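You operate a simulated robot arm through the tools that you are given. There is no shell and no other tool. Be economical: measure what you need, move in short steps, check, and stop when the job is done.

You run a simulated robot arm. Do the job below in one go: nothing can be reset, and whatever is moved stays where it is left.

## Task
Shut and lock the window, then stand the terracotta and white pots back on the sill. Set down upright: what you pick out.
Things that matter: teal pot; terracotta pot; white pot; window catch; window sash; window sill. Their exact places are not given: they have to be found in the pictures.

Only the result counts: the job must be done as asked and must still hold three seconds after the hand-in. Knocking over, shifting, dropping, spilling or breaking anything else fails it.

## Robot
A 7-joint arm with a two-finger parallel gripper on a trunk, on a base that drives. Base frame: it is fixed to the floor where the robot stands at the start and does not move with it; the origin is under the middle of the robot, x ahead of it, y to its left, z up. Units: mm, degrees, N and s.
With the tool pointing down near the work surface it reaches from about 100 to 580 mm from the robot's upright axis, wherever it stands. Its first joint turns from -166.0 to 166.0 degrees. Places, roughly: window catch [800, 0, 1400]; window sash [800, 200, 1600]; window sill [700, 200, 1100]. Payload 1.57 kg.
The TCP is the grasp point between the finger pads, 30 mm short of the fingertips. In the tool frame z runs along the fingers and y along their closing line. Largest opening 80 mm; finger width 17, thickness 12; the body of the gripper, 40 by 82 mm, starts 80 mm behind the TCP.
Orientation is told as [roll, pitch, yaw] about the base's x, y, z axes, in that order, counted from this pose: with the fingers straight down and closing along the base's y, the tool's x points along the base's -x, its y along +y and its z along -z.

## Interface
- The arm moves only by the tool servo_tool. Its argument "rows" is a list that holds one entry, the list of rows, each a list of 7 numbers: the finger opening in m, from 0 to 0.08, then the shift along the tool's x, y, z in units of 100 mm (1.0 is 100 mm), then the turn, a rotation vector about the tool's x, y, z in units of 60 degrees (1.0 is 60 degrees). In form: [[[claw, dx, dy, dz, ax, ay, az], ...]]. A call has 1 to 12 rows; each row is the pose to reach, as a shift and turn from the pose commanded when the call began, along the tool's axes at that moment. A call with a number of a shift or a turn outside -1 to 1 is refused whole. Rows are played at 5 a second. More than 50 mm and 8.6 degrees between two rows, or a gripper value outside its range, and nothing of the call is played. A pose out of reach is approached as far as the arm can. The call stops where the force on the tool passes 90 N (or 10 N more than at its start, if that is more) or the arm is blocked; 0.2 s more then pass. The fingers move at their own pace (about 72 mm/s each) and stop on an object; they squeeze with about 39 N. The grip force told is the motor's: it shows also when the fingers shut on nothing. Time passes only in rows, and 0.2 s behind the last, so rows that repeat a pose let the fingers close. It gives the time, the measured TCP pose, the force on the tool (base axes), the opening and the grip force at its end, in the units of the frame above (readings bear some noise), with the torque about the TCP (base axes, N m) and any sound that the robot's microphone picked up.
- Cameras (640 x 400 px; columns grow to the right, rows downward): "scene" is now at [231.8, -28.3, 1630.2]; the picture's right is [-0.41, -0.91, 0.00], its down [-0.76, 0.34, -0.55] and it looks along [0.50, -0.22, -0.84] (base axes); focal length 214 px, centre (320, 200). "wrist" rides on the gripper at [72, -7, -122] in the tool frame; the picture's right is [0.09, 1.00, 0.00], its down [-0.84, 0.08, -0.54] and it looks along [-0.54, 0.05, 0.84] (tool axes); focal length 238 px, centre (320, 200).
- get_image(camera): a new picture of that camera. It takes no simulated time.
- slide_trunk(by): slides the trunk up (or, below 0, down) by that many mm; the arm and the scene camera ride with it, the base frame stays. It gives what a move gives, with no picture.
- roll_base(legs): drives the robot by 1 to 6 legs, each [ahead, left, turn to the left] in mm, mm and degrees, along the robot's own axes; the way and the turn of a leg run together, so that a leg with both is an arc; at most 1500 mm and 180 degrees a leg. The arm and the cameras ride along, it lands a little off, and it stops where it bumps. It gives what a move gives.
- pan_tilt(pan, tilt): turns the head with the scene camera to pan (to the left, within 86 degrees either way) and tilt (down, from -29 to 69), counted from straight ahead of the robot. It gives what a move gives.
- probe_pixels(camera, pixels): there is no depth. For up to 12 entries [column, row, z] of the newest picture of that camera ("zoom" is the newest enlarged one), the place [x, y] in the base frame at which the ray of that pixel passes the height z, good to about 2 mm. It takes no simulated time.
- zoom(camera, box): a new picture of the part [left, top, right, bottom] of that camera's present view, enlarged. It takes no simulated time.
- finish_job(): hands the job in; it is judged then, once.

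Work in short steps. Measure before you move; look again where a grasp or a placing could have gone wrong, and mend it. You have 80 turns and 52 pictures in all, those below and enlarged ones among them. Open the gripper and draw the arm clear of the work before you hand the job in, unless the task says otherwise; then end with one line.

The tools are called after "Request:" as name(argument=value, ...) on one line, values as JSON. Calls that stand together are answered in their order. servo_tool: Moves the arm, as the interface text tells. Its arguments: {"type":"object","properties":{"rows":{"type":"array"}},"required":["rows"]} The other tools are called the same way: slide_trunk (by) slides the trunk up or down; roll_base (legs) drives the base; pan_tilt (pan, tilt) turns the head that bears the scene camera; get_image (camera) takes a picture; probe_pixels (camera, pixels) gives the place at which the rays of pixels pass given heights; zoom (camera, box) takes an enlarged picture of a part of a camera's view; finish_job () hands the job in.

At the start:

```text
clock: 0.0
tcp_pos: [437.4, 76.4, 1558.8]
orientation: [0.4, 0.4, 0.1]
contact_force: [0.4, -0.3, 0.4]
wrist_torque: [0.02, 0.01, -0.03]
width: 79.7
gripper_force: 0.2
trunk travel left (down, up): [-875.0, 115.0]
robot x, y, heading: [1.0, -2.5, -0.0]
head pan, tilt: [-24.1, 56.7]
```

scene: 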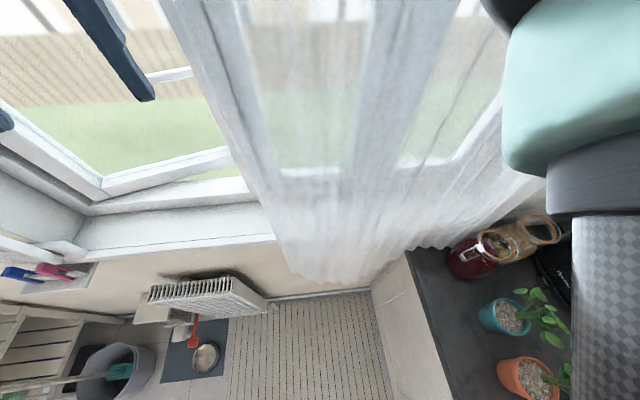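
wrist: 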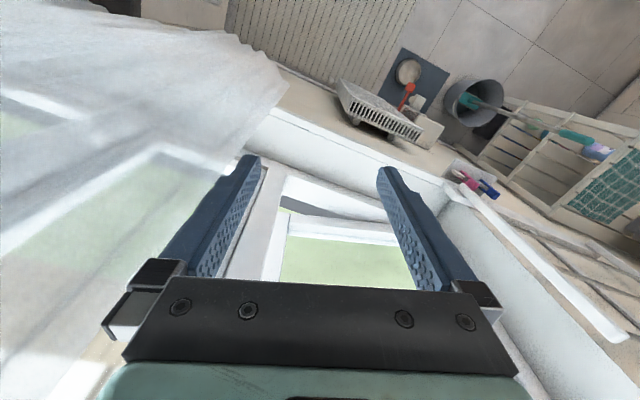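

The first view shows the sash ajar on the left, a curtain in the middle and pots at the lower right (505,317),(528,378). I turn the head to see the window straight on.

Request:
pan_tilt(pan=0, tilt=15)

Request:
get_image(camera="scene")

Request:
pan_tilt(pan=-60, tilt=45)

Request:
get_image(camera="scene")

```text
clock: 1.1
tcp_pos: [437.6, 76.1, 1558.5]
orientation: [0.3, 0.5, 0.2]
contact_force: [-1.4, -0.4, 0.9]
wrist_torque: [0.02, -0.03, 0.02]
width: 80.2
gripper_force: 0.1
trunk travel left (down, up): [-875.0, 115.0]
robot x, y, heading: [-0.6, -0.5, 0.0]
head pan, tilt: [0.0, 15.0]
```

```text
49 pictures are left
```

scene: 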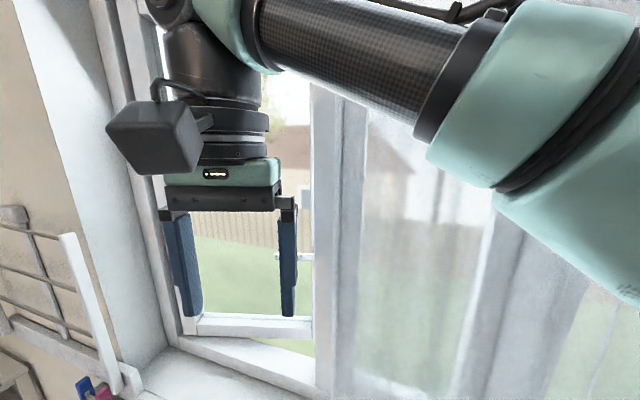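

```text
clock: 2.4
tcp_pos: [437.0, 75.9, 1558.6]
orientation: [0.4, 0.5, 0.0]
contact_force: [0.6, 0.7, -0.4]
wrist_torque: [-0.03, -0.02, 0.01]
width: 79.9
gripper_force: 0.1
trunk travel left (down, up): [-875.0, 115.0]
robot x, y, heading: [3.4, 2.3, 0.2]
head pan, tilt: [-60.0, 45.0]
```

```text
48 pictures are left
```

scene: 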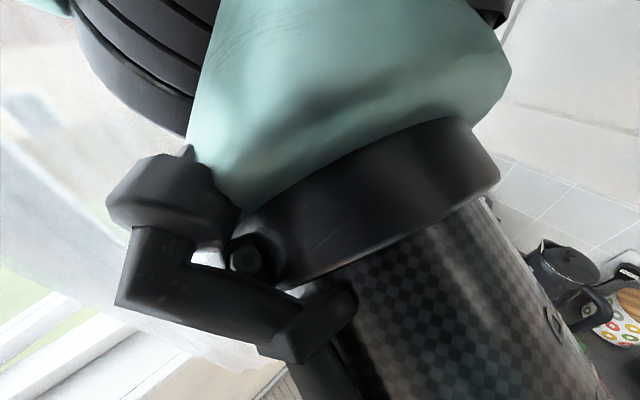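

The arm hides much of the window; the opening lies near (255,250), with a lever at (278,257). I look left, then level, for free floor before I move the base.

Request:
pan_tilt(pan=30, tilt=50)

Request:
get_image(camera="scene")

Request:
roll_base(legs=[[-250, 0, 0]])

Request:
pan_tilt(pan=-10, tilt=30)

Request:
get_image(camera="scene")

```text
clock: 4.0
tcp_pos: [437.8, 75.4, 1558.7]
orientation: [0.3, 0.5, 0.0]
contact_force: [0.0, 0.1, -0.4]
wrist_torque: [0.0, 0.01, 0.01]
width: 80.0
gripper_force: 0.0
trunk travel left (down, up): [-875.0, 115.0]
robot x, y, heading: [1.7, -1.6, -0.2]
head pan, tilt: [30.0, 50.0]
```

```text
47 pictures are left
```

scene: 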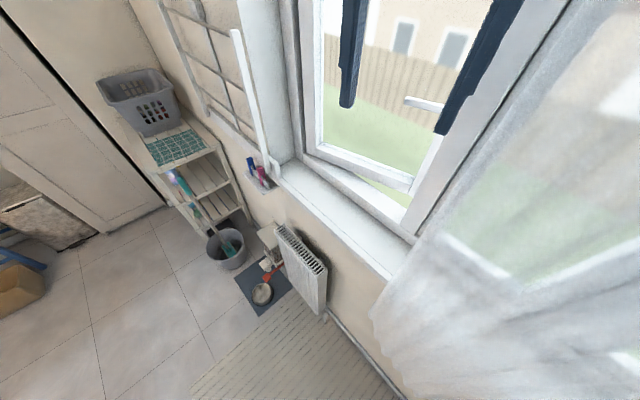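

```text
clock: 5.8
tcp_pos: [193.9, 76.4, 1558.6]
orientation: [0.4, 0.6, 0.2]
contact_force: [0.2, -0.7, -0.4]
wrist_torque: [0.01, -0.03, 0.01]
width: 80.1
gripper_force: 0.0
trunk travel left (down, up): [-875.0, 115.0]
robot x, y, heading: [-244.6, -0.4, -0.1]
head pan, tilt: [30.0, 50.0]
```

```text
clock: 6.9
tcp_pos: [191.9, 76.7, 1559.1]
orientation: [0.4, 0.6, 0.1]
contact_force: [-0.3, 0.0, 0.4]
wrist_torque: [-0.01, -0.03, -0.01]
width: 79.8
gripper_force: 0.0
trunk travel left (down, up): [-875.0, 115.0]
robot x, y, heading: [-247.9, 0.9, -0.0]
head pan, tilt: [-10.0, 30.0]
```

```text
46 pictures are left
```

scene: 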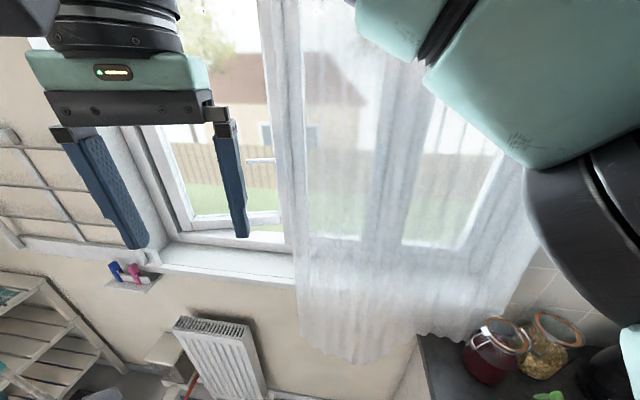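

The sash swings outward at its right edge, with a handle near (262,161). I zoom in on it.

Request:
zoom(camera="scene", box=[140, 100, 340, 280])

```text
2.22 times, centred on (240, 190) of scene
```

zoom: 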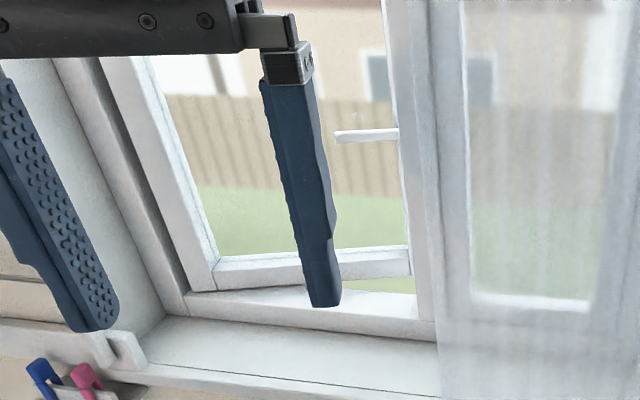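

The handle shows at (262,161), and the right stile of the sash is hidden from here. I swing the tool forward, and drive left to see past the mullion.

Request:
servo_tool(rows=[[[0.08, -0.13, 0, 0, 0, -0.14, 0], [0.08, -0.26, 0, 0, 0, -0.28, 0], [0.08, -0.39, 0, 0, 0, -0.42, 0], [0.08, -0.52, 0, 0, 0, -0.56, 0], [0.08, -0.65, 0, 0, 0, -0.7, 0], [0.08, -0.78, 0, 0, 0, -0.84, 0], [0.08, -0.91, 0, 0, 0, -0.98, 0]]])

Request:
roll_base(legs=[[0, 350, 0]])

Request:
get_image(camera="scene")

Request:
get_image(camera="wrist")

```text
clock: 8.5
tcp_pos: [283.6, 77.5, 1558.3]
orientation: [0.9, -58.4, -0.4]
contact_force: [-0.3, -0.2, -0.1]
wrist_torque: [0.03, -0.03, -0.01]
width: 80.0
gripper_force: 0.1
trunk travel left (down, up): [-875.0, 115.0]
robot x, y, heading: [-245.2, 2.9, 0.1]
head pan, tilt: [-10.0, 30.0]
```

```text
clock: 10.8
tcp_pos: [281.6, 428.3, 1557.5]
orientation: [0.8, -58.2, -0.5]
contact_force: [-0.4, 0.9, -0.4]
wrist_torque: [0.0, -0.02, 0.01]
width: 79.9
gripper_force: 0.1
trunk travel left (down, up): [-875.0, 115.0]
robot x, y, heading: [-245.4, 353.4, 0.1]
head pan, tilt: [-10.0, 30.0]
```

```text
44 pictures are left
```

scene: 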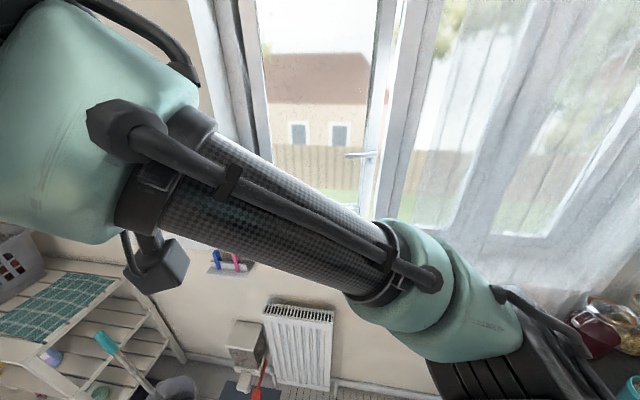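

```text
43 pictures are left
```

wrist: 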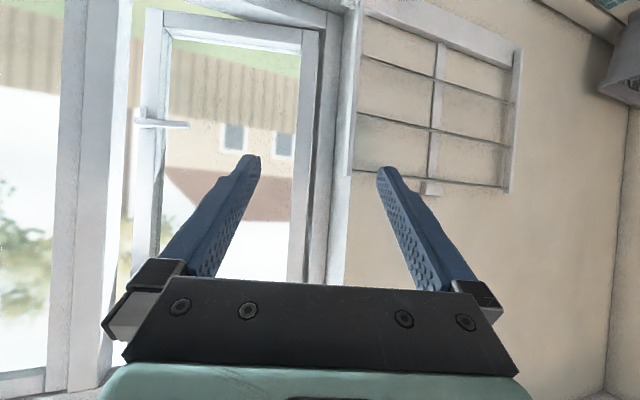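

The handle shows at scene (360,155) and wrist (163,122, picture upside down). I zoom in on both views.

Request:
zoom(camera="scene", box=[310, 105, 430, 225])

Request:
probe_pixels(camera="scene", pixels=[[347, 155, 1350], [347, 155, 1400], [347, 155, 1450], [375, 155, 1350], [375, 155, 1400], [375, 155, 1450]])

Request:
probe_pixels(camera="wrist", pixels=[[189, 125, 1350], [189, 125, 1400], [189, 125, 1450], [145, 122, 1350], [145, 122, 1400], [145, 122, 1450]])

Request:
zoom(camera="wrist", box=[90, 60, 240, 180])

```text
3.33 times, centred on (370, 165) of scene
```

zoom: 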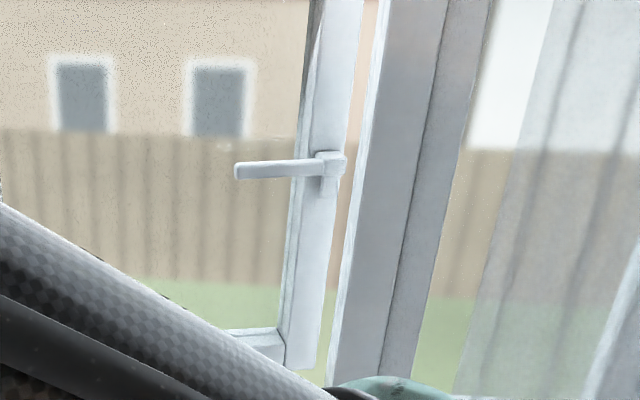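

```text
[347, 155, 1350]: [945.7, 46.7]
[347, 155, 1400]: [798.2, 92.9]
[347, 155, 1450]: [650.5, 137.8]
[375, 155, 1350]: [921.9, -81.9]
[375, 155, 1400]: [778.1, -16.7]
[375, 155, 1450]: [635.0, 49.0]
```

```text
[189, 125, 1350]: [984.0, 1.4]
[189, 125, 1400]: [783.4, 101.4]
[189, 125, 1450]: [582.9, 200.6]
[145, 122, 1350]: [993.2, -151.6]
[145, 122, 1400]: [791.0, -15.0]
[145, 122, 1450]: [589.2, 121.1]
```

```text
3.33 times, centred on (165, 120) of wrist
```

zoom: 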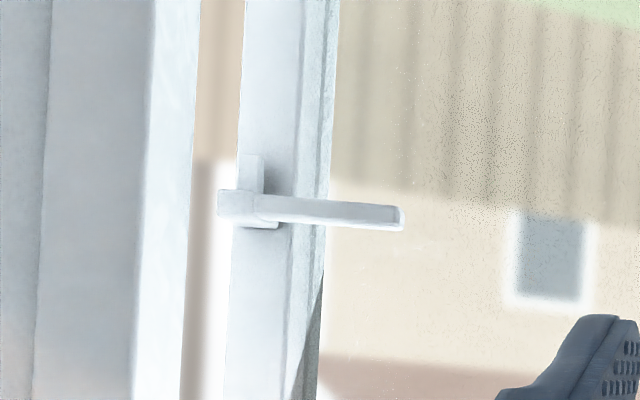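

Triangulation puts the lever's tip near (830,83,1390) and its pivot near (790,-18,1400); the sash is hinged left and opens outward. I level the tool forward and roll it 90° so the fingers close vertically.

Request:
servo_tool(rows=[[[0.08, 0, 0, 0, 0, -0.13, 0], [0.08, 0, 0, 0, 0, -0.26, 0], [0.08, 0, 0, 0, 0, -0.39, 0], [0.08, 0, 0, 0, 0, -0.53, 0]]])

Request:
servo_tool(rows=[[[0.08, 0, 0, 0, 0, 0, 0.14], [0.08, 0, 0, 0, 0, 0, 0.28], [0.08, 0, 0, 0, 0, 0, 0.42], [0.08, 0, 0, 0, 0, 0, 0.56], [0.08, 0, 0, 0, 0, 0, 0.7], [0.08, 0, 0, 0, 0, 0, 0.84], [0.08, 0, 0, 0, 0, 0, 0.98]]])

Request:
servo_tool(rows=[[[0.08, 0, 0, 0, 0, 0, 0.13], [0.08, 0, 0, 0, 0, 0, 0.26], [0.08, 0, 0, 0, 0, 0, 0.39], [0.08, 0, 0, 0, 0, 0, 0.52]]])

Request:
get_image(camera="wrist")

Request:
get_image(camera="scene")

```text
clock: 11.8
tcp_pos: [281.1, 427.9, 1557.8]
orientation: [112.8, -89.6, -112.7]
contact_force: [-0.3, 0.0, 0.6]
wrist_torque: [-0.05, -0.01, 0.02]
width: 80.1
gripper_force: 0.0
trunk travel left (down, up): [-875.0, 115.0]
robot x, y, heading: [-245.2, 350.6, 0.0]
head pan, tilt: [-10.0, 30.0]
```

```text
clock: 13.4
tcp_pos: [282.5, 429.2, 1559.1]
orientation: [90.1, -30.6, -89.8]
contact_force: [0.5, 0.0, -0.4]
wrist_torque: [0.02, -0.01, 0.02]
width: 79.8
gripper_force: 0.1
trunk travel left (down, up): [-875.0, 115.0]
robot x, y, heading: [-243.6, 351.1, 0.2]
head pan, tilt: [-10.0, 30.0]
```

```text
clock: 14.4
tcp_pos: [282.1, 429.1, 1557.5]
orientation: [90.0, 0.5, -89.8]
contact_force: [0.4, 0.0, 0.5]
wrist_torque: [-0.01, 0.01, 0.01]
width: 79.9
gripper_force: 0.1
trunk travel left (down, up): [-875.0, 115.0]
robot x, y, heading: [-246.7, 349.0, 0.1]
head pan, tilt: [-10.0, 30.0]
```

```text
40 pictures are left
```

wrist: 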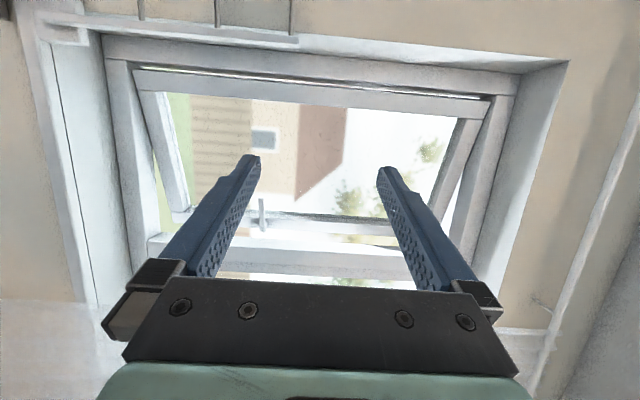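

```text
39 pictures are left
```

scene: 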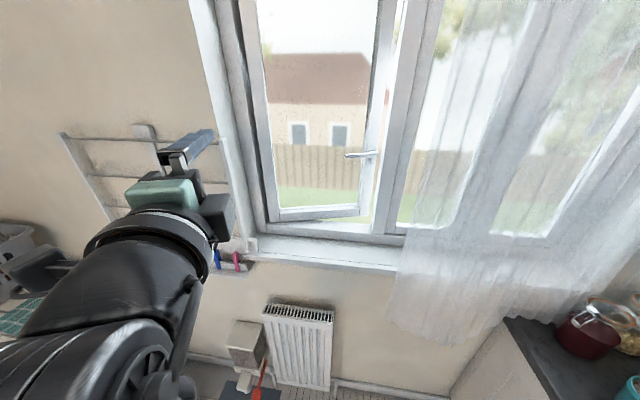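

Both views are clear now: lever at wrist (263,215) and scene (358,155). I zoom both for an accurate fix.

Request:
zoom(camera="wrist", box=[130, 150, 290, 250])

Request:
zoom(camera="scene", box=[240, 120, 440, 260])

```text
4.00 times, centred on (210, 200) of wrist
```

zoom: 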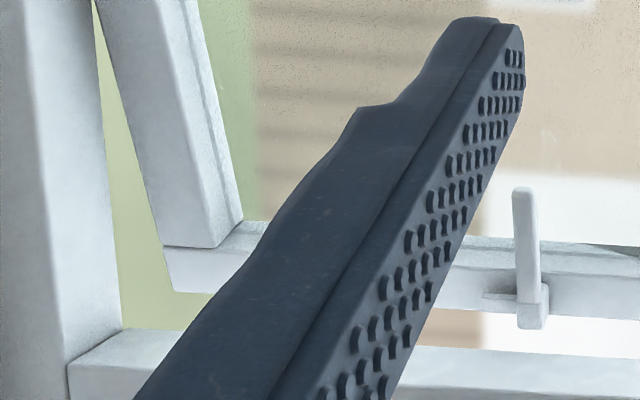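

```text
2.86 times, centred on (340, 190) of scene
```

zoom: 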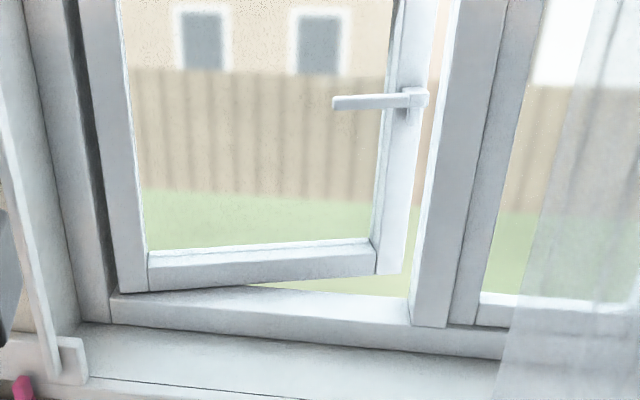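

I triangulate the lever tip, pivot and the sash's lower right corner from both views.

Request:
get_image(camera="wrist")

Request:
get_image(camera="scene")

Request:
probe_pixels(camera="wrist", pixels=[[260.25, 197, 1350], [260.25, 197, 1400], [263.25, 225, 1350], [263.25, 225, 1400], [171.25, 211.75, 1100], [171.25, 211.75, 1200], [173, 222.5, 1100], [173, 222.5, 1200]])

Request:
probe_pixels(camera="scene", pixels=[[344.9, 156.1, 1350], [344.9, 156.1, 1400], [373.2, 154, 1350], [373.2, 154, 1400], [359.2, 215.9, 1100], [359.2, 215.9, 1200], [368.7, 215.9, 1100], [368.7, 215.9, 1200]])

```text
36 pictures are left
```

wrist: 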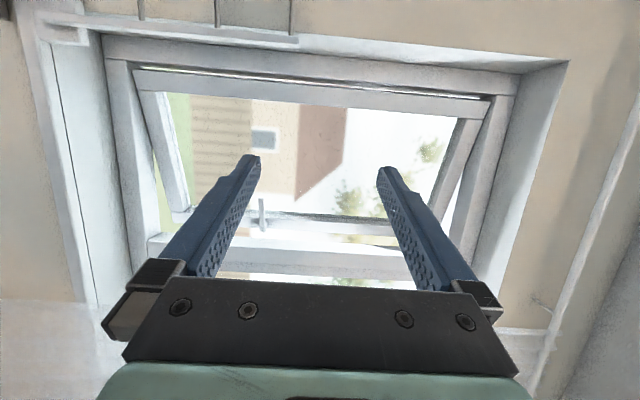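

```text
35 pictures are left
```

scene: 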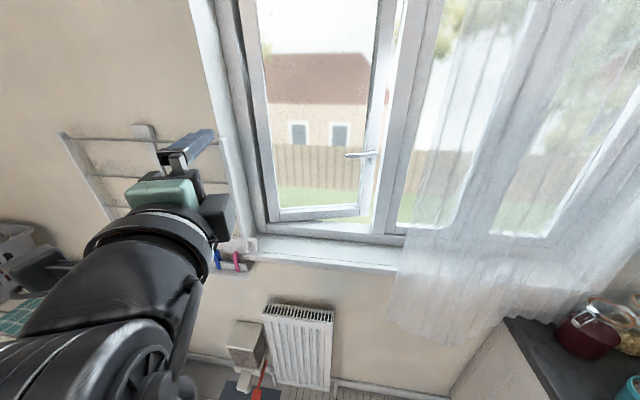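

```text
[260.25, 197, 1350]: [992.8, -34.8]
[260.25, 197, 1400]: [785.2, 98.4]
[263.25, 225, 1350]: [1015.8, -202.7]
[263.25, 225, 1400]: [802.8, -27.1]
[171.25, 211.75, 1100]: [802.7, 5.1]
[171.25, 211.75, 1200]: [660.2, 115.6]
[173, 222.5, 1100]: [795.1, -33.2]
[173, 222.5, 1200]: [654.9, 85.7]
```

```text
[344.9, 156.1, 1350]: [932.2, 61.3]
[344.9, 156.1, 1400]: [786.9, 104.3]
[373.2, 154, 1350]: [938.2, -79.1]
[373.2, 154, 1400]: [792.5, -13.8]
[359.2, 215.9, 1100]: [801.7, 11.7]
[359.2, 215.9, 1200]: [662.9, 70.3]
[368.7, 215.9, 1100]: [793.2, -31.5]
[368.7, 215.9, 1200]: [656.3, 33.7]
```

The lever is about (776, 104→-5, 1404) and the sash corner (787,-5,1105). I probe the hinge side and frame to get the opening angle.

Request:
zoom(camera="wrist", box=[80, 20, 240, 120])

Request:
probe_pixels(camera="scene", pixels=[[270, 222.2, 1100], [279.9, 220.8, 1100], [359.2, 215.9, 1105], [373, 233.5, 1090], [383.8, 234.2, 1090], [267, 231, 1090], [260, 240, 1060], [384, 272, 1060], [250, 254, 1060], [371.4, 232.4, 1090]])

```text
4.00 times, centred on (160, 70) of wrist
```

zoom: 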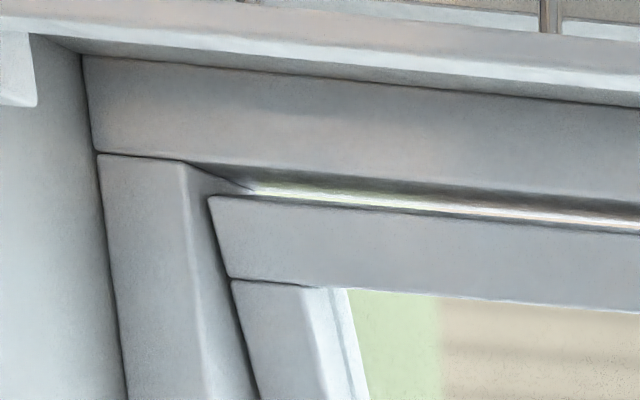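

```text
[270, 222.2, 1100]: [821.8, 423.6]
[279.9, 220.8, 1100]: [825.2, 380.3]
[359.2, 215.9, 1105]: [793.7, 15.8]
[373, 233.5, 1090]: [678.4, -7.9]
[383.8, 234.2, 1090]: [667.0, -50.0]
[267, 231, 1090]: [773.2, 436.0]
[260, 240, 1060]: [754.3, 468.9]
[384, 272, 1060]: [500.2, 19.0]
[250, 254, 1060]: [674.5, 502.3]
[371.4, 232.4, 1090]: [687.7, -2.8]
```

The frame seems turned relative to my axes. I triangulate the frame's lower rail ends to get the wall's direction.

Request:
probe_pixels(camera="wrist", pixels=[[104.75, 58.75, 1050], [104.75, 58.75, 1100], [146.75, 241.25, 1050], [146.75, 241.25, 1100], [125.75, 60.75, 1050], [125.75, 60.75, 1100], [160, 232.5, 1050], [160, 232.5, 1100], [132.5, 69.25, 1100]])

Request:
probe_pixels(camera="scene", pixels=[[268, 232.7, 1050], [268, 232.7, 1100], [371.5, 233.7, 1050], [371.5, 233.7, 1100], [268, 223.2, 1050], [268, 223.2, 1100], [371.5, 225, 1050], [371.5, 225, 1100]])

```text
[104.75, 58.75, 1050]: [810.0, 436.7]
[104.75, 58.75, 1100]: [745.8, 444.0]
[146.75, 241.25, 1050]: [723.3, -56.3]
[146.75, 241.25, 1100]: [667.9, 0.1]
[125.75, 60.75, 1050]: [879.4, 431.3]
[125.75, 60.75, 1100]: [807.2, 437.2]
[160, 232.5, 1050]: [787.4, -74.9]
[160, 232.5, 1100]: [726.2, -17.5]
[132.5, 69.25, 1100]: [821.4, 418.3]
```

```text
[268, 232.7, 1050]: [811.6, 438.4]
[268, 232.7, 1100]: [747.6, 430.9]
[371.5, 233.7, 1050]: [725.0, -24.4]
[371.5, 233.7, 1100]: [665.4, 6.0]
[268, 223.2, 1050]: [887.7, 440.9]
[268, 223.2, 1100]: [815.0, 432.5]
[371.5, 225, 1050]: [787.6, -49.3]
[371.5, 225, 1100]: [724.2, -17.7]
```

Frame slope ≈10.5° and sash slope ≈3.4°, so the sash is open about 7° (≈52 mm at the handle). I lower the trunk to the lever's height and drive so the tool is some 90 mm short of the lever.

Request:
slide_trunk(by=-155)

Request:
roll_base(legs=[[0, -354, 0], [390, 0, 0]])

Request:
get_image(camera="wrist")

Request:
get_image(camera="scene")

```text
clock: 16.2
tcp_pos: [282.4, 429.4, 1401.4]
orientation: [90.1, 0.4, -89.8]
contact_force: [-0.2, 0.8, -0.1]
wrist_torque: [-0.03, -0.02, 0.0]
width: 79.9
gripper_force: 0.0
trunk travel left (down, up): [-720.0, 270.0]
robot x, y, heading: [-248.6, 351.3, 0.2]
head pan, tilt: [-10.0, 30.0]
```

```text
clock: 20.5
tcp_pos: [674.2, 77.2, 1403.0]
orientation: [89.9, 0.5, -89.7]
contact_force: [-0.4, -1.1, -0.5]
wrist_torque: [0.01, 0.01, -0.01]
width: 79.9
gripper_force: 0.0
trunk travel left (down, up): [-720.0, 270.0]
robot x, y, heading: [145.8, -0.6, 0.3]
head pan, tilt: [-10.0, 30.0]
```

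```text
33 pictures are left
```

wrist: 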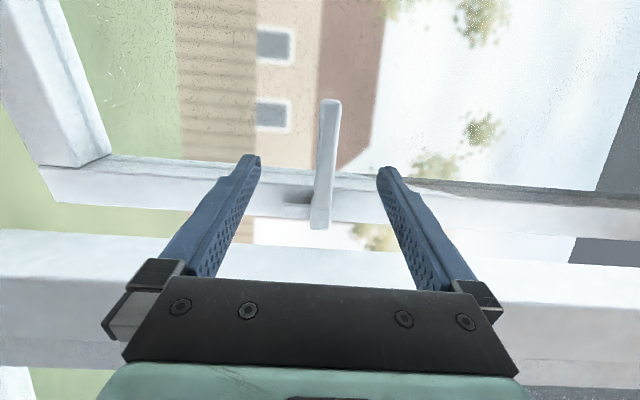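

```text
32 pictures are left
```

scene: 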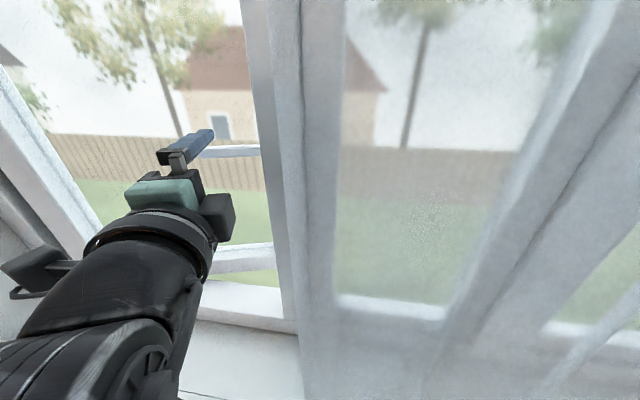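

Lever lies between the fingers at wrist (331,100)–(320,228), about z 1408. I raise 6 mm and advance 70 mm.

Request:
servo_tool(rows=[[[0.08, 0, 0.06, 0.2, 0, 0, 0], [0.08, 0, 0.06, 0.4, 0, 0, 0], [0.08, 0, 0.06, 0.55, 0, 0, 0], [0.08, 0, 0.06, 0.7, 0, 0, 0]]])

Request:
get_image(camera="wrist")

```text
clock: 21.5
tcp_pos: [742.3, 78.4, 1408.5]
orientation: [90.2, 0.4, -89.7]
contact_force: [-0.4, 0.2, -0.2]
wrist_torque: [0.03, -0.01, -0.02]
width: 80.0
gripper_force: 0.0
trunk travel left (down, up): [-720.0, 270.0]
robot x, y, heading: [147.5, -5.4, 0.4]
head pan, tilt: [-10.0, 30.0]
```

```text
31 pictures are left
```

wrist: 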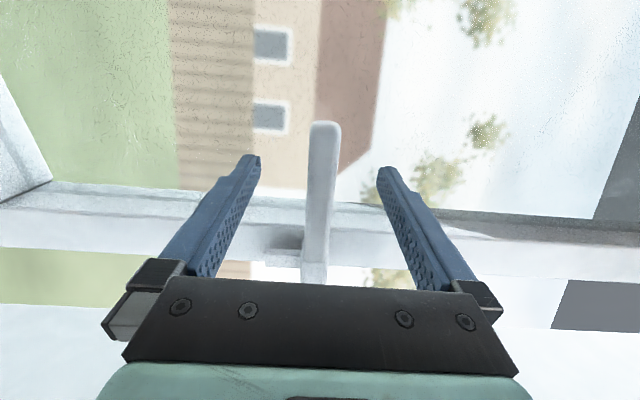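

The tip triangulates to (769,112,~1409). I advance 18 mm and close the fingers on the lever.

Request:
servo_tool(rows=[[[0.08, 0, 0, 0.1, 0, 0, 0], [0.08, 0, 0, 0.18, 0, 0, 0], [0.0, 0, 0, 0.18, 0, 0, 0], [0.0, 0, 0, 0.18, 0, 0, 0], [0.0, 0, 0, 0.18, 0, 0, 0], [0.0, 0, 0, 0.18, 0, 0, 0], [0.0, 0, 0, 0.18, 0, 0, 0]]])

Request:
get_image(camera="wrist")

```text
clock: 23.1
tcp_pos: [762.0, 78.4, 1408.8]
orientation: [90.3, 0.4, -89.8]
contact_force: [2.6, 1.5, 5.7]
wrist_torque: [-0.45, 0.08, -0.42]
width: 17.7
gripper_force: 32.4
trunk travel left (down, up): [-720.0, 270.0]
robot x, y, heading: [146.5, -0.7, 0.2]
head pan, tilt: [-10.0, 30.0]
```

```text
30 pictures are left
```

wrist: 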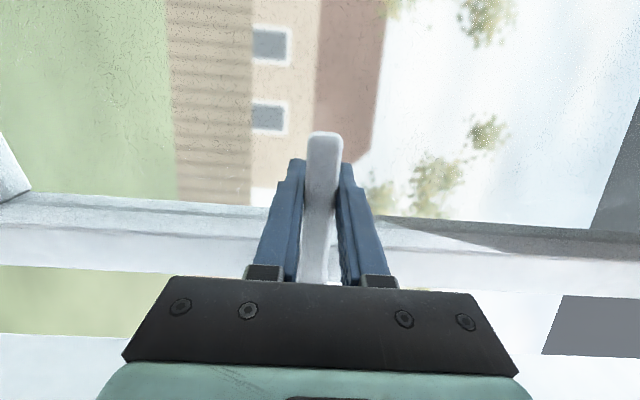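

Grip holds the lever at 17.7 mm. I pull it along the arc about the hinge (815,430), 7° in all.

Request:
servo_tool(rows=[[[0.0, 0.015, 0, -0.07, 0, -0.02, 0], [0.0, 0.03, 0, -0.14, 0, -0.04, 0], [0.0, 0.045, 0, -0.21, 0, -0.06, 0], [0.0, 0.06, 0, -0.28, 0, -0.078, 0], [0.0, 0.075, 0, -0.35, 0, -0.097, 0], [0.0, 0.09, 0, -0.42, 0, -0.117, 0]]])

Request:
get_image(camera="scene")

```text
clock: 24.5
tcp_pos: [718.9, 93.3, 1408.5]
orientation: [90.1, 0.1, -96.3]
contact_force: [7.9, 12.7, 9.5]
wrist_torque: [-0.71, 0.14, -0.58]
width: 18.0
gripper_force: 32.6
trunk travel left (down, up): [-720.0, 270.0]
robot x, y, heading: [149.7, -1.9, 0.4]
head pan, tilt: [-10.0, 30.0]
```

```text
29 pictures are left
```

scene: 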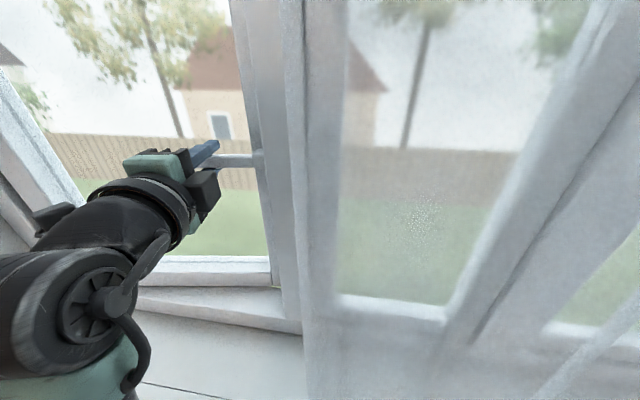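

The sash has moved inward and resistance is low (8 N), so it is not yet seated. I pull on in small steps to feel for the stop.

Request:
servo_tool(rows=[[[0.0, 0.01, 0, -0.06, 0, -0.017, 0], [0.0, 0.02, 0, -0.12, 0, -0.034, 0], [0.0, 0.03, 0, -0.18, 0, -0.05, 0]]])

Request:
get_image(camera="scene")

```text
clock: 25.3
tcp_pos: [702.5, 99.4, 1408.1]
orientation: [89.9, 0.2, -99.4]
contact_force: [10.2, 18.6, 7.3]
wrist_torque: [-0.57, 0.14, -0.25]
width: 18.0
gripper_force: 32.6
trunk travel left (down, up): [-720.0, 270.0]
robot x, y, heading: [146.4, -0.8, 0.3]
head pan, tilt: [-10.0, 30.0]
```

```text
28 pictures are left
```

scene: 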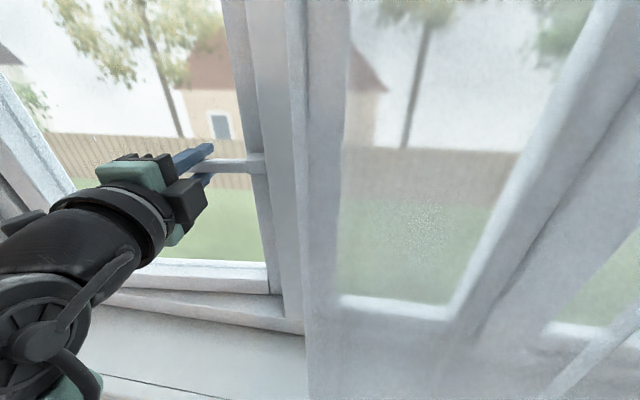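

Still low resistance; the measured path has slope 0.36, so the hinge lies a bit deeper. I continue along that direction.

Request:
servo_tool(rows=[[[0.0, 0.02, 0, -0.06, 0, -0.017, 0], [0.0, 0.04, 0, -0.12, 0, -0.034, 0], [0.0, 0.06, 0, -0.18, 0, -0.05, 0], [0.0, 0.08, 0, -0.24, 0, -0.067, 0]]])

Request:
get_image(camera="scene")

```text
clock: 26.3
tcp_pos: [681.1, 109.4, 1408.1]
orientation: [90.0, 0.3, -103.4]
contact_force: [7.6, 15.1, 8.3]
wrist_torque: [-0.56, 0.23, 0.31]
width: 17.9
gripper_force: 32.8
trunk travel left (down, up): [-720.0, 270.0]
robot x, y, heading: [145.8, -0.7, 0.2]
head pan, tilt: [-10.0, 30.0]
```

```text
27 pictures are left
```

scene: 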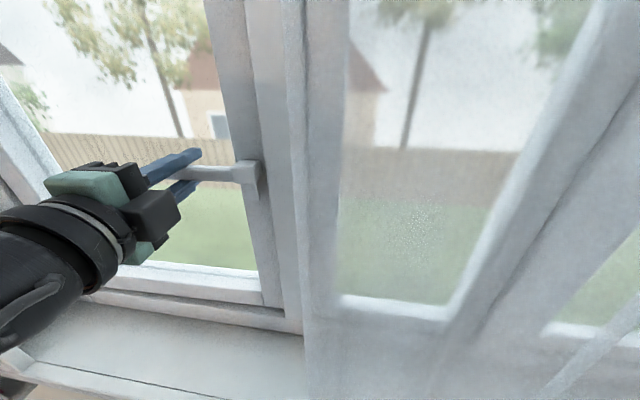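

The stile is nearly in its frame now ((245,285) area almost parallel). I continue in small steps.

Request:
servo_tool(rows=[[[0.0, 0.02, 0, -0.06, 0, -0.017, 0], [0.0, 0.04, 0, -0.12, 0, -0.034, 0], [0.0, 0.06, 0, -0.18, 0, -0.05, 0]]])

Request:
get_image(camera="scene")

```text
clock: 27.1
tcp_pos: [670.3, 112.0, 1407.4]
orientation: [89.6, 0.4, -107.1]
contact_force: [27.2, -0.1, 7.5]
wrist_torque: [-0.57, 0.05, -0.01]
width: 18.5
gripper_force: 33.1
trunk travel left (down, up): [-720.0, 270.0]
robot x, y, heading: [148.4, -0.1, 0.2]
head pan, tilt: [-10.0, 30.0]
```

```text
26 pictures are left
```

scene: 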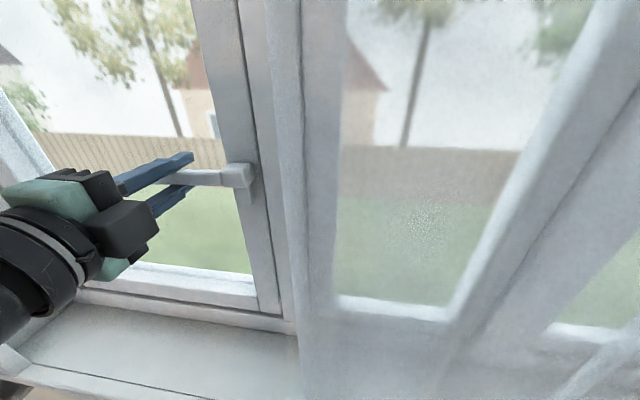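

Resistance jumped to 27 N and the stile sits in the frame, so the sash is shut. While keeping that pull I begin turning the lever down about its pivot (r≈81 mm), the first 25°.

Request:
servo_tool(rows=[[[0.0, -0.009, -0.118, 0, 0, 0, -0.14], [0.0, -0.035, -0.234, 0, 0, 0, -0.28], [0.0, -0.077, -0.345, 0, 0, 0, -0.42]]])

Request:
get_image(camera="scene")

```text
clock: 27.9
tcp_pos: [664.8, 104.1, 1372.3]
orientation: [89.9, -24.8, -107.0]
contact_force: [23.6, -10.9, 10.2]
wrist_torque: [-0.57, 0.2, -0.11]
width: 19.3
gripper_force: 33.4
trunk travel left (down, up): [-720.0, 270.0]
robot x, y, heading: [140.5, 0.6, 0.1]
head pan, tilt: [-10.0, 30.0]
```

```text
25 pictures are left
```

scene: 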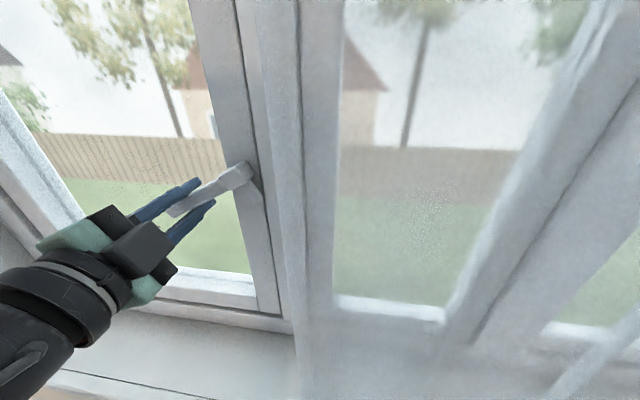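

The lever follows down freely with low forces. I continue the same arc by another 58.8°.

Request:
servo_tool(rows=[[[0.0, -0.009, -0.118, 0, 0, 0, -0.14], [0.0, -0.035, -0.234, 0, 0, 0, -0.28], [0.0, -0.077, -0.345, 0, 0, 0, -0.42], [0.0, -0.135, -0.448, 0, 0, 0, -0.56], [0.0, -0.208, -0.542, 0, 0, 0, -0.7], [0.0, -0.294, -0.624, 0, 0, 0, -0.84], [0.0, -0.39, -0.693, 0, 0, 0, -0.98]]])

Request:
get_image(camera="scene")

```text
clock: 29.4
tcp_pos: [651.8, 85.0, 1337.0]
orientation: [95.8, -73.8, -107.8]
contact_force: [26.0, 20.0, 5.3]
wrist_torque: [0.32, -0.83, 0.27]
width: 23.9
gripper_force: 35.6
trunk travel left (down, up): [-720.0, 270.0]
robot x, y, heading: [144.5, -0.2, 0.2]
head pan, tilt: [-10.0, 30.0]
stopped in row 7: the force on the tool passed its limit at 94 N (the readings are from after the stop); the commanded pose is now the measured one
```

```text
24 pictures are left
```

scene: 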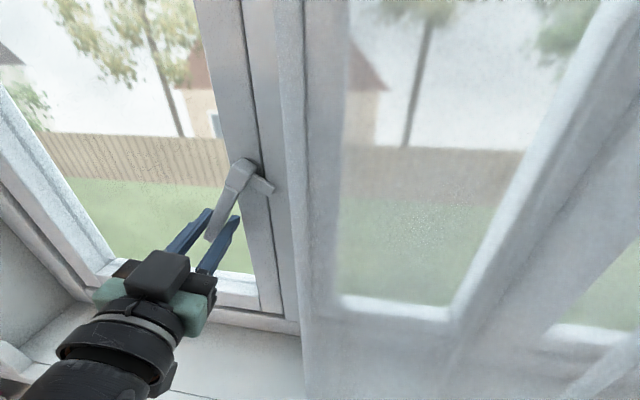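

The call stopped with the lever near 55–60°; the tongue at (265,183) is swinging towards the mullion. I zoom in to see what blocks it.

Request:
zoom(camera="scene", box=[180, 130, 320, 250])

Request:
get_image(camera="wrist")

```text
3.33 times, centred on (250, 190) of scene
```

zoom: 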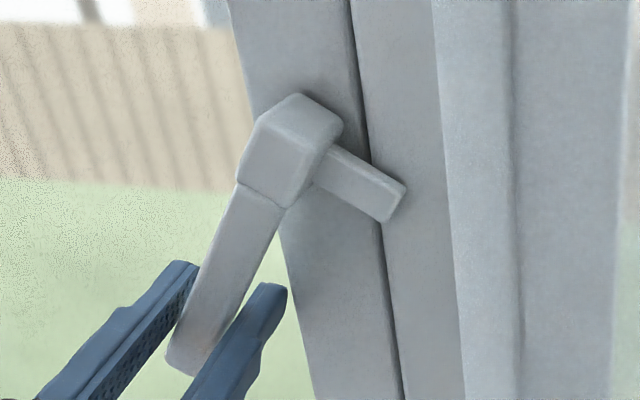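

```text
22 pictures are left
```

wrist: 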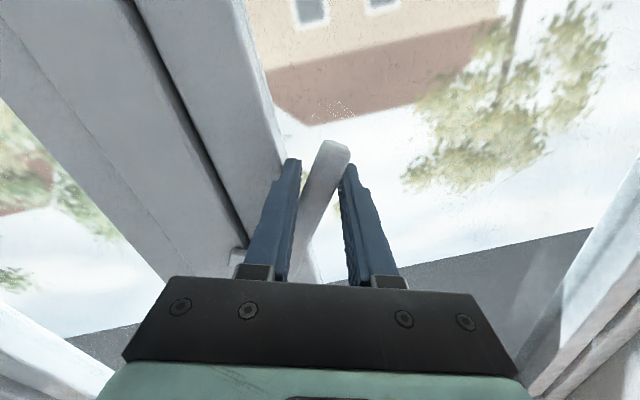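

The fingertips reach past the lever and the right finger jams on the stile's inner edge. I ease the grip and withdraw 14 mm so only the tips straddle the lever.

Request:
servo_tool(rows=[[[0.04, 0, 0, 0, 0, 0, 0], [0.04, 0, 0, 0, 0, 0, 0], [0.04, 0, 0, -0.07, 0, 0, 0], [0.04, 0, 0, -0.14, 0, 0, 0]]])

Request:
get_image(camera="wrist")

Request:
zoom(camera="scene", box=[180, 130, 320, 250])

```text
clock: 30.4
tcp_pos: [631.4, 76.6, 1340.2]
orientation: [96.1, -73.8, -109.8]
contact_force: [-0.2, 0.9, -0.4]
wrist_torque: [0.03, 0.02, -0.03]
width: 39.8
gripper_force: 0.0
trunk travel left (down, up): [-720.0, 270.0]
robot x, y, heading: [148.6, -2.5, 0.6]
head pan, tilt: [-10.0, 30.0]
```

```text
21 pictures are left
```

wrist: 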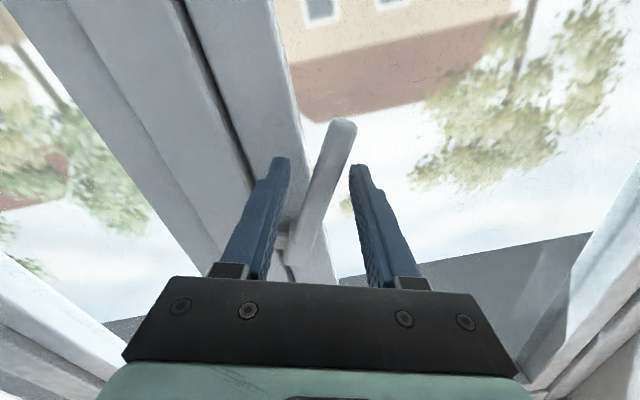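

```text
3.33 times, centred on (250, 190) of scene
```

zoom: 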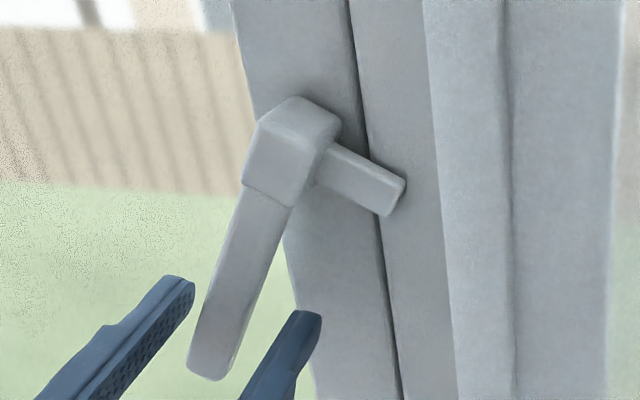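

The tips have come back just short of the lever. I advance 12 mm with a 32 mm opening and sweep the lever along its arc to vertical.

Request:
servo_tool(rows=[[[0.04, 0, 0, 0.06, 0, 0, 0], [0.04, 0, 0, 0.12, 0, 0, 0], [0.032, 0.03, -0.1, 0.12, 0, 0, -0.04], [0.032, 0.05, -0.2, 0.12, 0, 0, -0.09], [0.032, 0.06, -0.3, 0.12, 0, 0, -0.14], [0.032, 0.06, -0.38, 0.12, 0, 0, -0.19], [0.032, 0.05, -0.46, 0.12, 0, 0, -0.23], [0.032, 0.04, -0.54, 0.12, 0, 0, -0.27]]])

Request:
zoom(camera="scene", box=[180, 130, 320, 250])

```text
clock: 32.2
tcp_pos: [637.4, 40.0, 1322.3]
orientation: [-169.6, -88.2, 157.0]
contact_force: [-7.2, 25.0, -1.5]
wrist_torque: [0.32, 0.15, 0.06]
width: 23.4
gripper_force: 0.0
out of reach, approached as far as the arm can: row 8
trunk travel left (down, up): [-720.0, 270.0]
robot x, y, heading: [146.8, 1.9, 0.2]
head pan, tilt: [-10.0, 30.0]
```

```text
3.33 times, centred on (250, 190) of scene
```

zoom: 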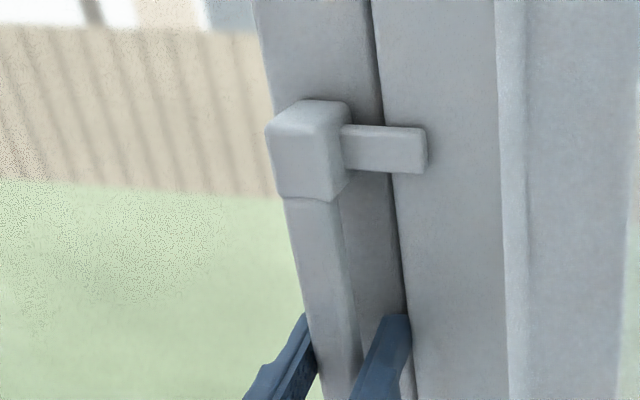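

The lever now stands parallel to the stile, tongue across the mullion. I nudge a little more to seat it, then open and withdraw straight back.

Request:
servo_tool(rows=[[[0.032, 0, -0.05, 0, 0, 0, 0], [0.032, 0, -0.1, 0, 0, 0, 0], [0.032, 0, -0.1, 0, 0, 0, 0]]])

Request:
servo_tool(rows=[[[0.06, 0, 0.1, 0, 0, 0, 0], [0.06, 0, 0.1, -0.3, 0, 0, 0], [0.06, 0, 0.1, -0.6, 0, 0, 0], [0.06, 0, 0.1, -0.9, 0, 0, 0]]])

Request:
zoom(camera="scene", box=[140, 80, 340, 340])

```text
clock: 33.0
tcp_pos: [638.2, 39.2, 1322.1]
orientation: [-168.5, -88.0, 156.8]
contact_force: [-18.4, 40.2, -1.5]
wrist_torque: [0.14, 0.04, 0.11]
width: 23.1
gripper_force: 0.0
out of reach, approached as far as the arm can: row 2, 3
trunk travel left (down, up): [-720.0, 270.0]
robot x, y, heading: [145.7, 0.8, 0.5]
head pan, tilt: [-10.0, 30.0]
```

```text
clock: 34.0
tcp_pos: [603.6, 85.4, 1307.3]
orientation: [-171.0, -88.4, 157.1]
contact_force: [0.5, 0.3, 0.6]
wrist_torque: [0.01, -0.01, -0.05]
width: 60.0
gripper_force: 0.1
out of reach, approached as far as the arm can: row 2, 3, 4
trunk travel left (down, up): [-720.0, 270.0]
robot x, y, heading: [148.0, -2.0, 0.3]
head pan, tilt: [-10.0, 30.0]
```

```text
1.54 times, centred on (240, 210) of scene
```

zoom: 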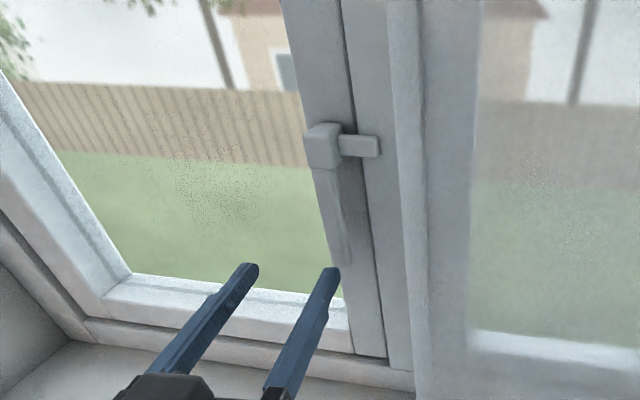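

Lever is vertical at its stop (40 N, no movement) and the window shut. I back off the base and look for the pots to the right and on the sill.

Request:
roll_base(legs=[[-400, 0, 0]])

Request:
pan_tilt(pan=-35, tilt=35)

Request:
get_image(camera="scene")

```text
clock: 36.4
tcp_pos: [208.1, 85.1, 1308.3]
orientation: [-173.9, -88.2, 160.8]
contact_force: [-0.2, 0.5, 0.6]
wrist_torque: [-0.01, 0.0, -0.03]
width: 59.9
gripper_force: 0.0
trunk travel left (down, up): [-720.0, 270.0]
robot x, y, heading: [-249.5, -4.8, 1.0]
head pan, tilt: [-10.0, 30.0]
```

```text
clock: 37.3
tcp_pos: [207.0, 85.5, 1307.7]
orientation: [-173.5, -88.2, 160.4]
contact_force: [0.3, 0.0, 0.3]
wrist_torque: [-0.02, 0.02, 0.01]
width: 60.0
gripper_force: 0.0
trunk travel left (down, up): [-720.0, 270.0]
robot x, y, heading: [-245.7, -5.6, 1.0]
head pan, tilt: [-35.0, 35.0]
```

```text
17 pictures are left
```

scene: 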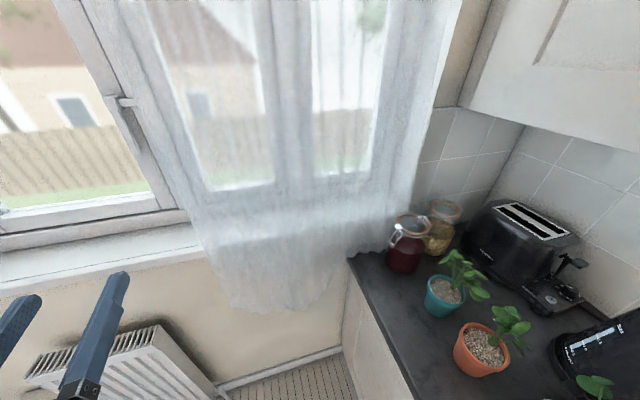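

Teal pot at (443,298), terracotta at (482,350), another plant at (597,388), likely the white pot. I pan right and down.

Request:
pan_tilt(pan=-55, tilt=48)

Request:
get_image(camera="scene")

```text
clock: 38.2
tcp_pos: [209.0, 85.2, 1308.9]
orientation: [-173.4, -88.3, 160.4]
contact_force: [-0.4, 0.5, 0.4]
wrist_torque: [0.04, -0.01, 0.04]
width: 60.3
gripper_force: 0.1
trunk travel left (down, up): [-720.0, 270.0]
robot x, y, heading: [-250.0, -4.4, 0.9]
head pan, tilt: [-55.0, 48.0]
```

```text
16 pictures are left
```

scene: 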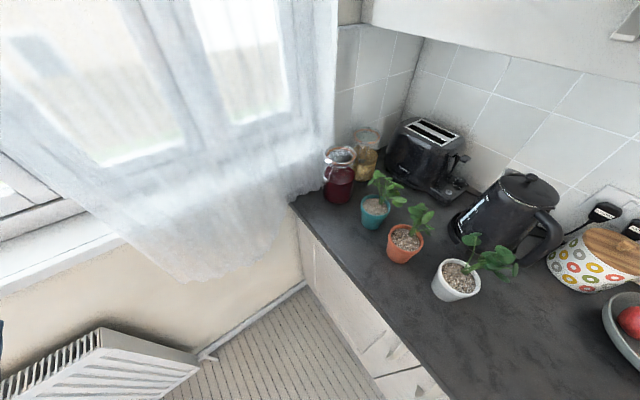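

The white pot stands at (456,280). I probe the rims at several heights, to combine with the first picture.

Request:
probe_pixels(camera="scene", pixels=[[375, 205, 900], [375, 205, 1000], [405, 237, 900], [405, 237, 1000], [458, 274, 900], [458, 274, 1000], [373, 228, 900], [403, 263, 900], [452, 300, 900], [290, 203, 900], [385, 385, 900]])

```text
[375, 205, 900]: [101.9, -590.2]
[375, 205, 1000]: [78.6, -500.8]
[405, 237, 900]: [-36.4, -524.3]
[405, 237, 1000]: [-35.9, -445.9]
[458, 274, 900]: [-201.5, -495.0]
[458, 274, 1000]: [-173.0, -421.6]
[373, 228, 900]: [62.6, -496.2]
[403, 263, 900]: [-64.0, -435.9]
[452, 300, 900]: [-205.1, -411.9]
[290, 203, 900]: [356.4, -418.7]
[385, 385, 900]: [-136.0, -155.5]
```

Pots stand near white (-173,-421), terracotta (-36,-446), teal (79,-500), rims ≈1000. I zoom to measure pot shapes.

Request:
zoom(camera="scene", box=[340, 160, 500, 310])

Request:
probe_pixels(camera="scene", pixels=[[290, 203, 910], [436, 386, 910], [355, 290, 910], [0, 294, 1060], [100, 247, 1060], [0, 240, 1060], [58, 224, 1060]])

```text
2.67 times, centred on (420, 235) of scene
```

zoom: 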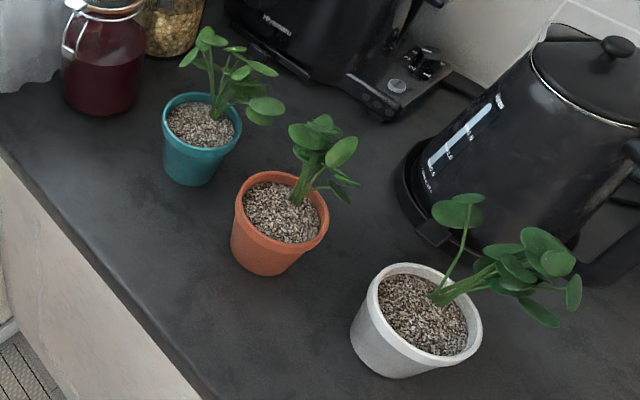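

```text
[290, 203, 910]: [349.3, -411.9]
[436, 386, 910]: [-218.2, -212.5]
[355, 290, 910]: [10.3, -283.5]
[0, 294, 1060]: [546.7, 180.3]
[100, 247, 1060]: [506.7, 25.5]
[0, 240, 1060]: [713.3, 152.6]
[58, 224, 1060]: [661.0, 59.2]
```

I probe the rims' and bases' edges for diameters in this zoomed picture.

Request:
probe_pixels(camera="zoom", pixels=[[234, 205, 1000], [329, 222, 1000], [237, 257, 910], [287, 268, 910], [366, 297, 1000], [482, 325, 1000], [353, 350, 910], [420, 376, 910], [163, 120, 1000], [242, 125, 1000], [167, 170, 910], [216, 180, 910]])

```text
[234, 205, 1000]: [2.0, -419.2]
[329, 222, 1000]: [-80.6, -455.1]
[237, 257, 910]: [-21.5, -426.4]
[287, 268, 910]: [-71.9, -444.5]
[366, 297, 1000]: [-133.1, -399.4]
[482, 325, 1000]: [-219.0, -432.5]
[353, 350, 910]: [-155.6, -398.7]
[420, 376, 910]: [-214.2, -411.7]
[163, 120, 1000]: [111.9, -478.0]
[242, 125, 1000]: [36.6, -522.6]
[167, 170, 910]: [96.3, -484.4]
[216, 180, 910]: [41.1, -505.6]
```

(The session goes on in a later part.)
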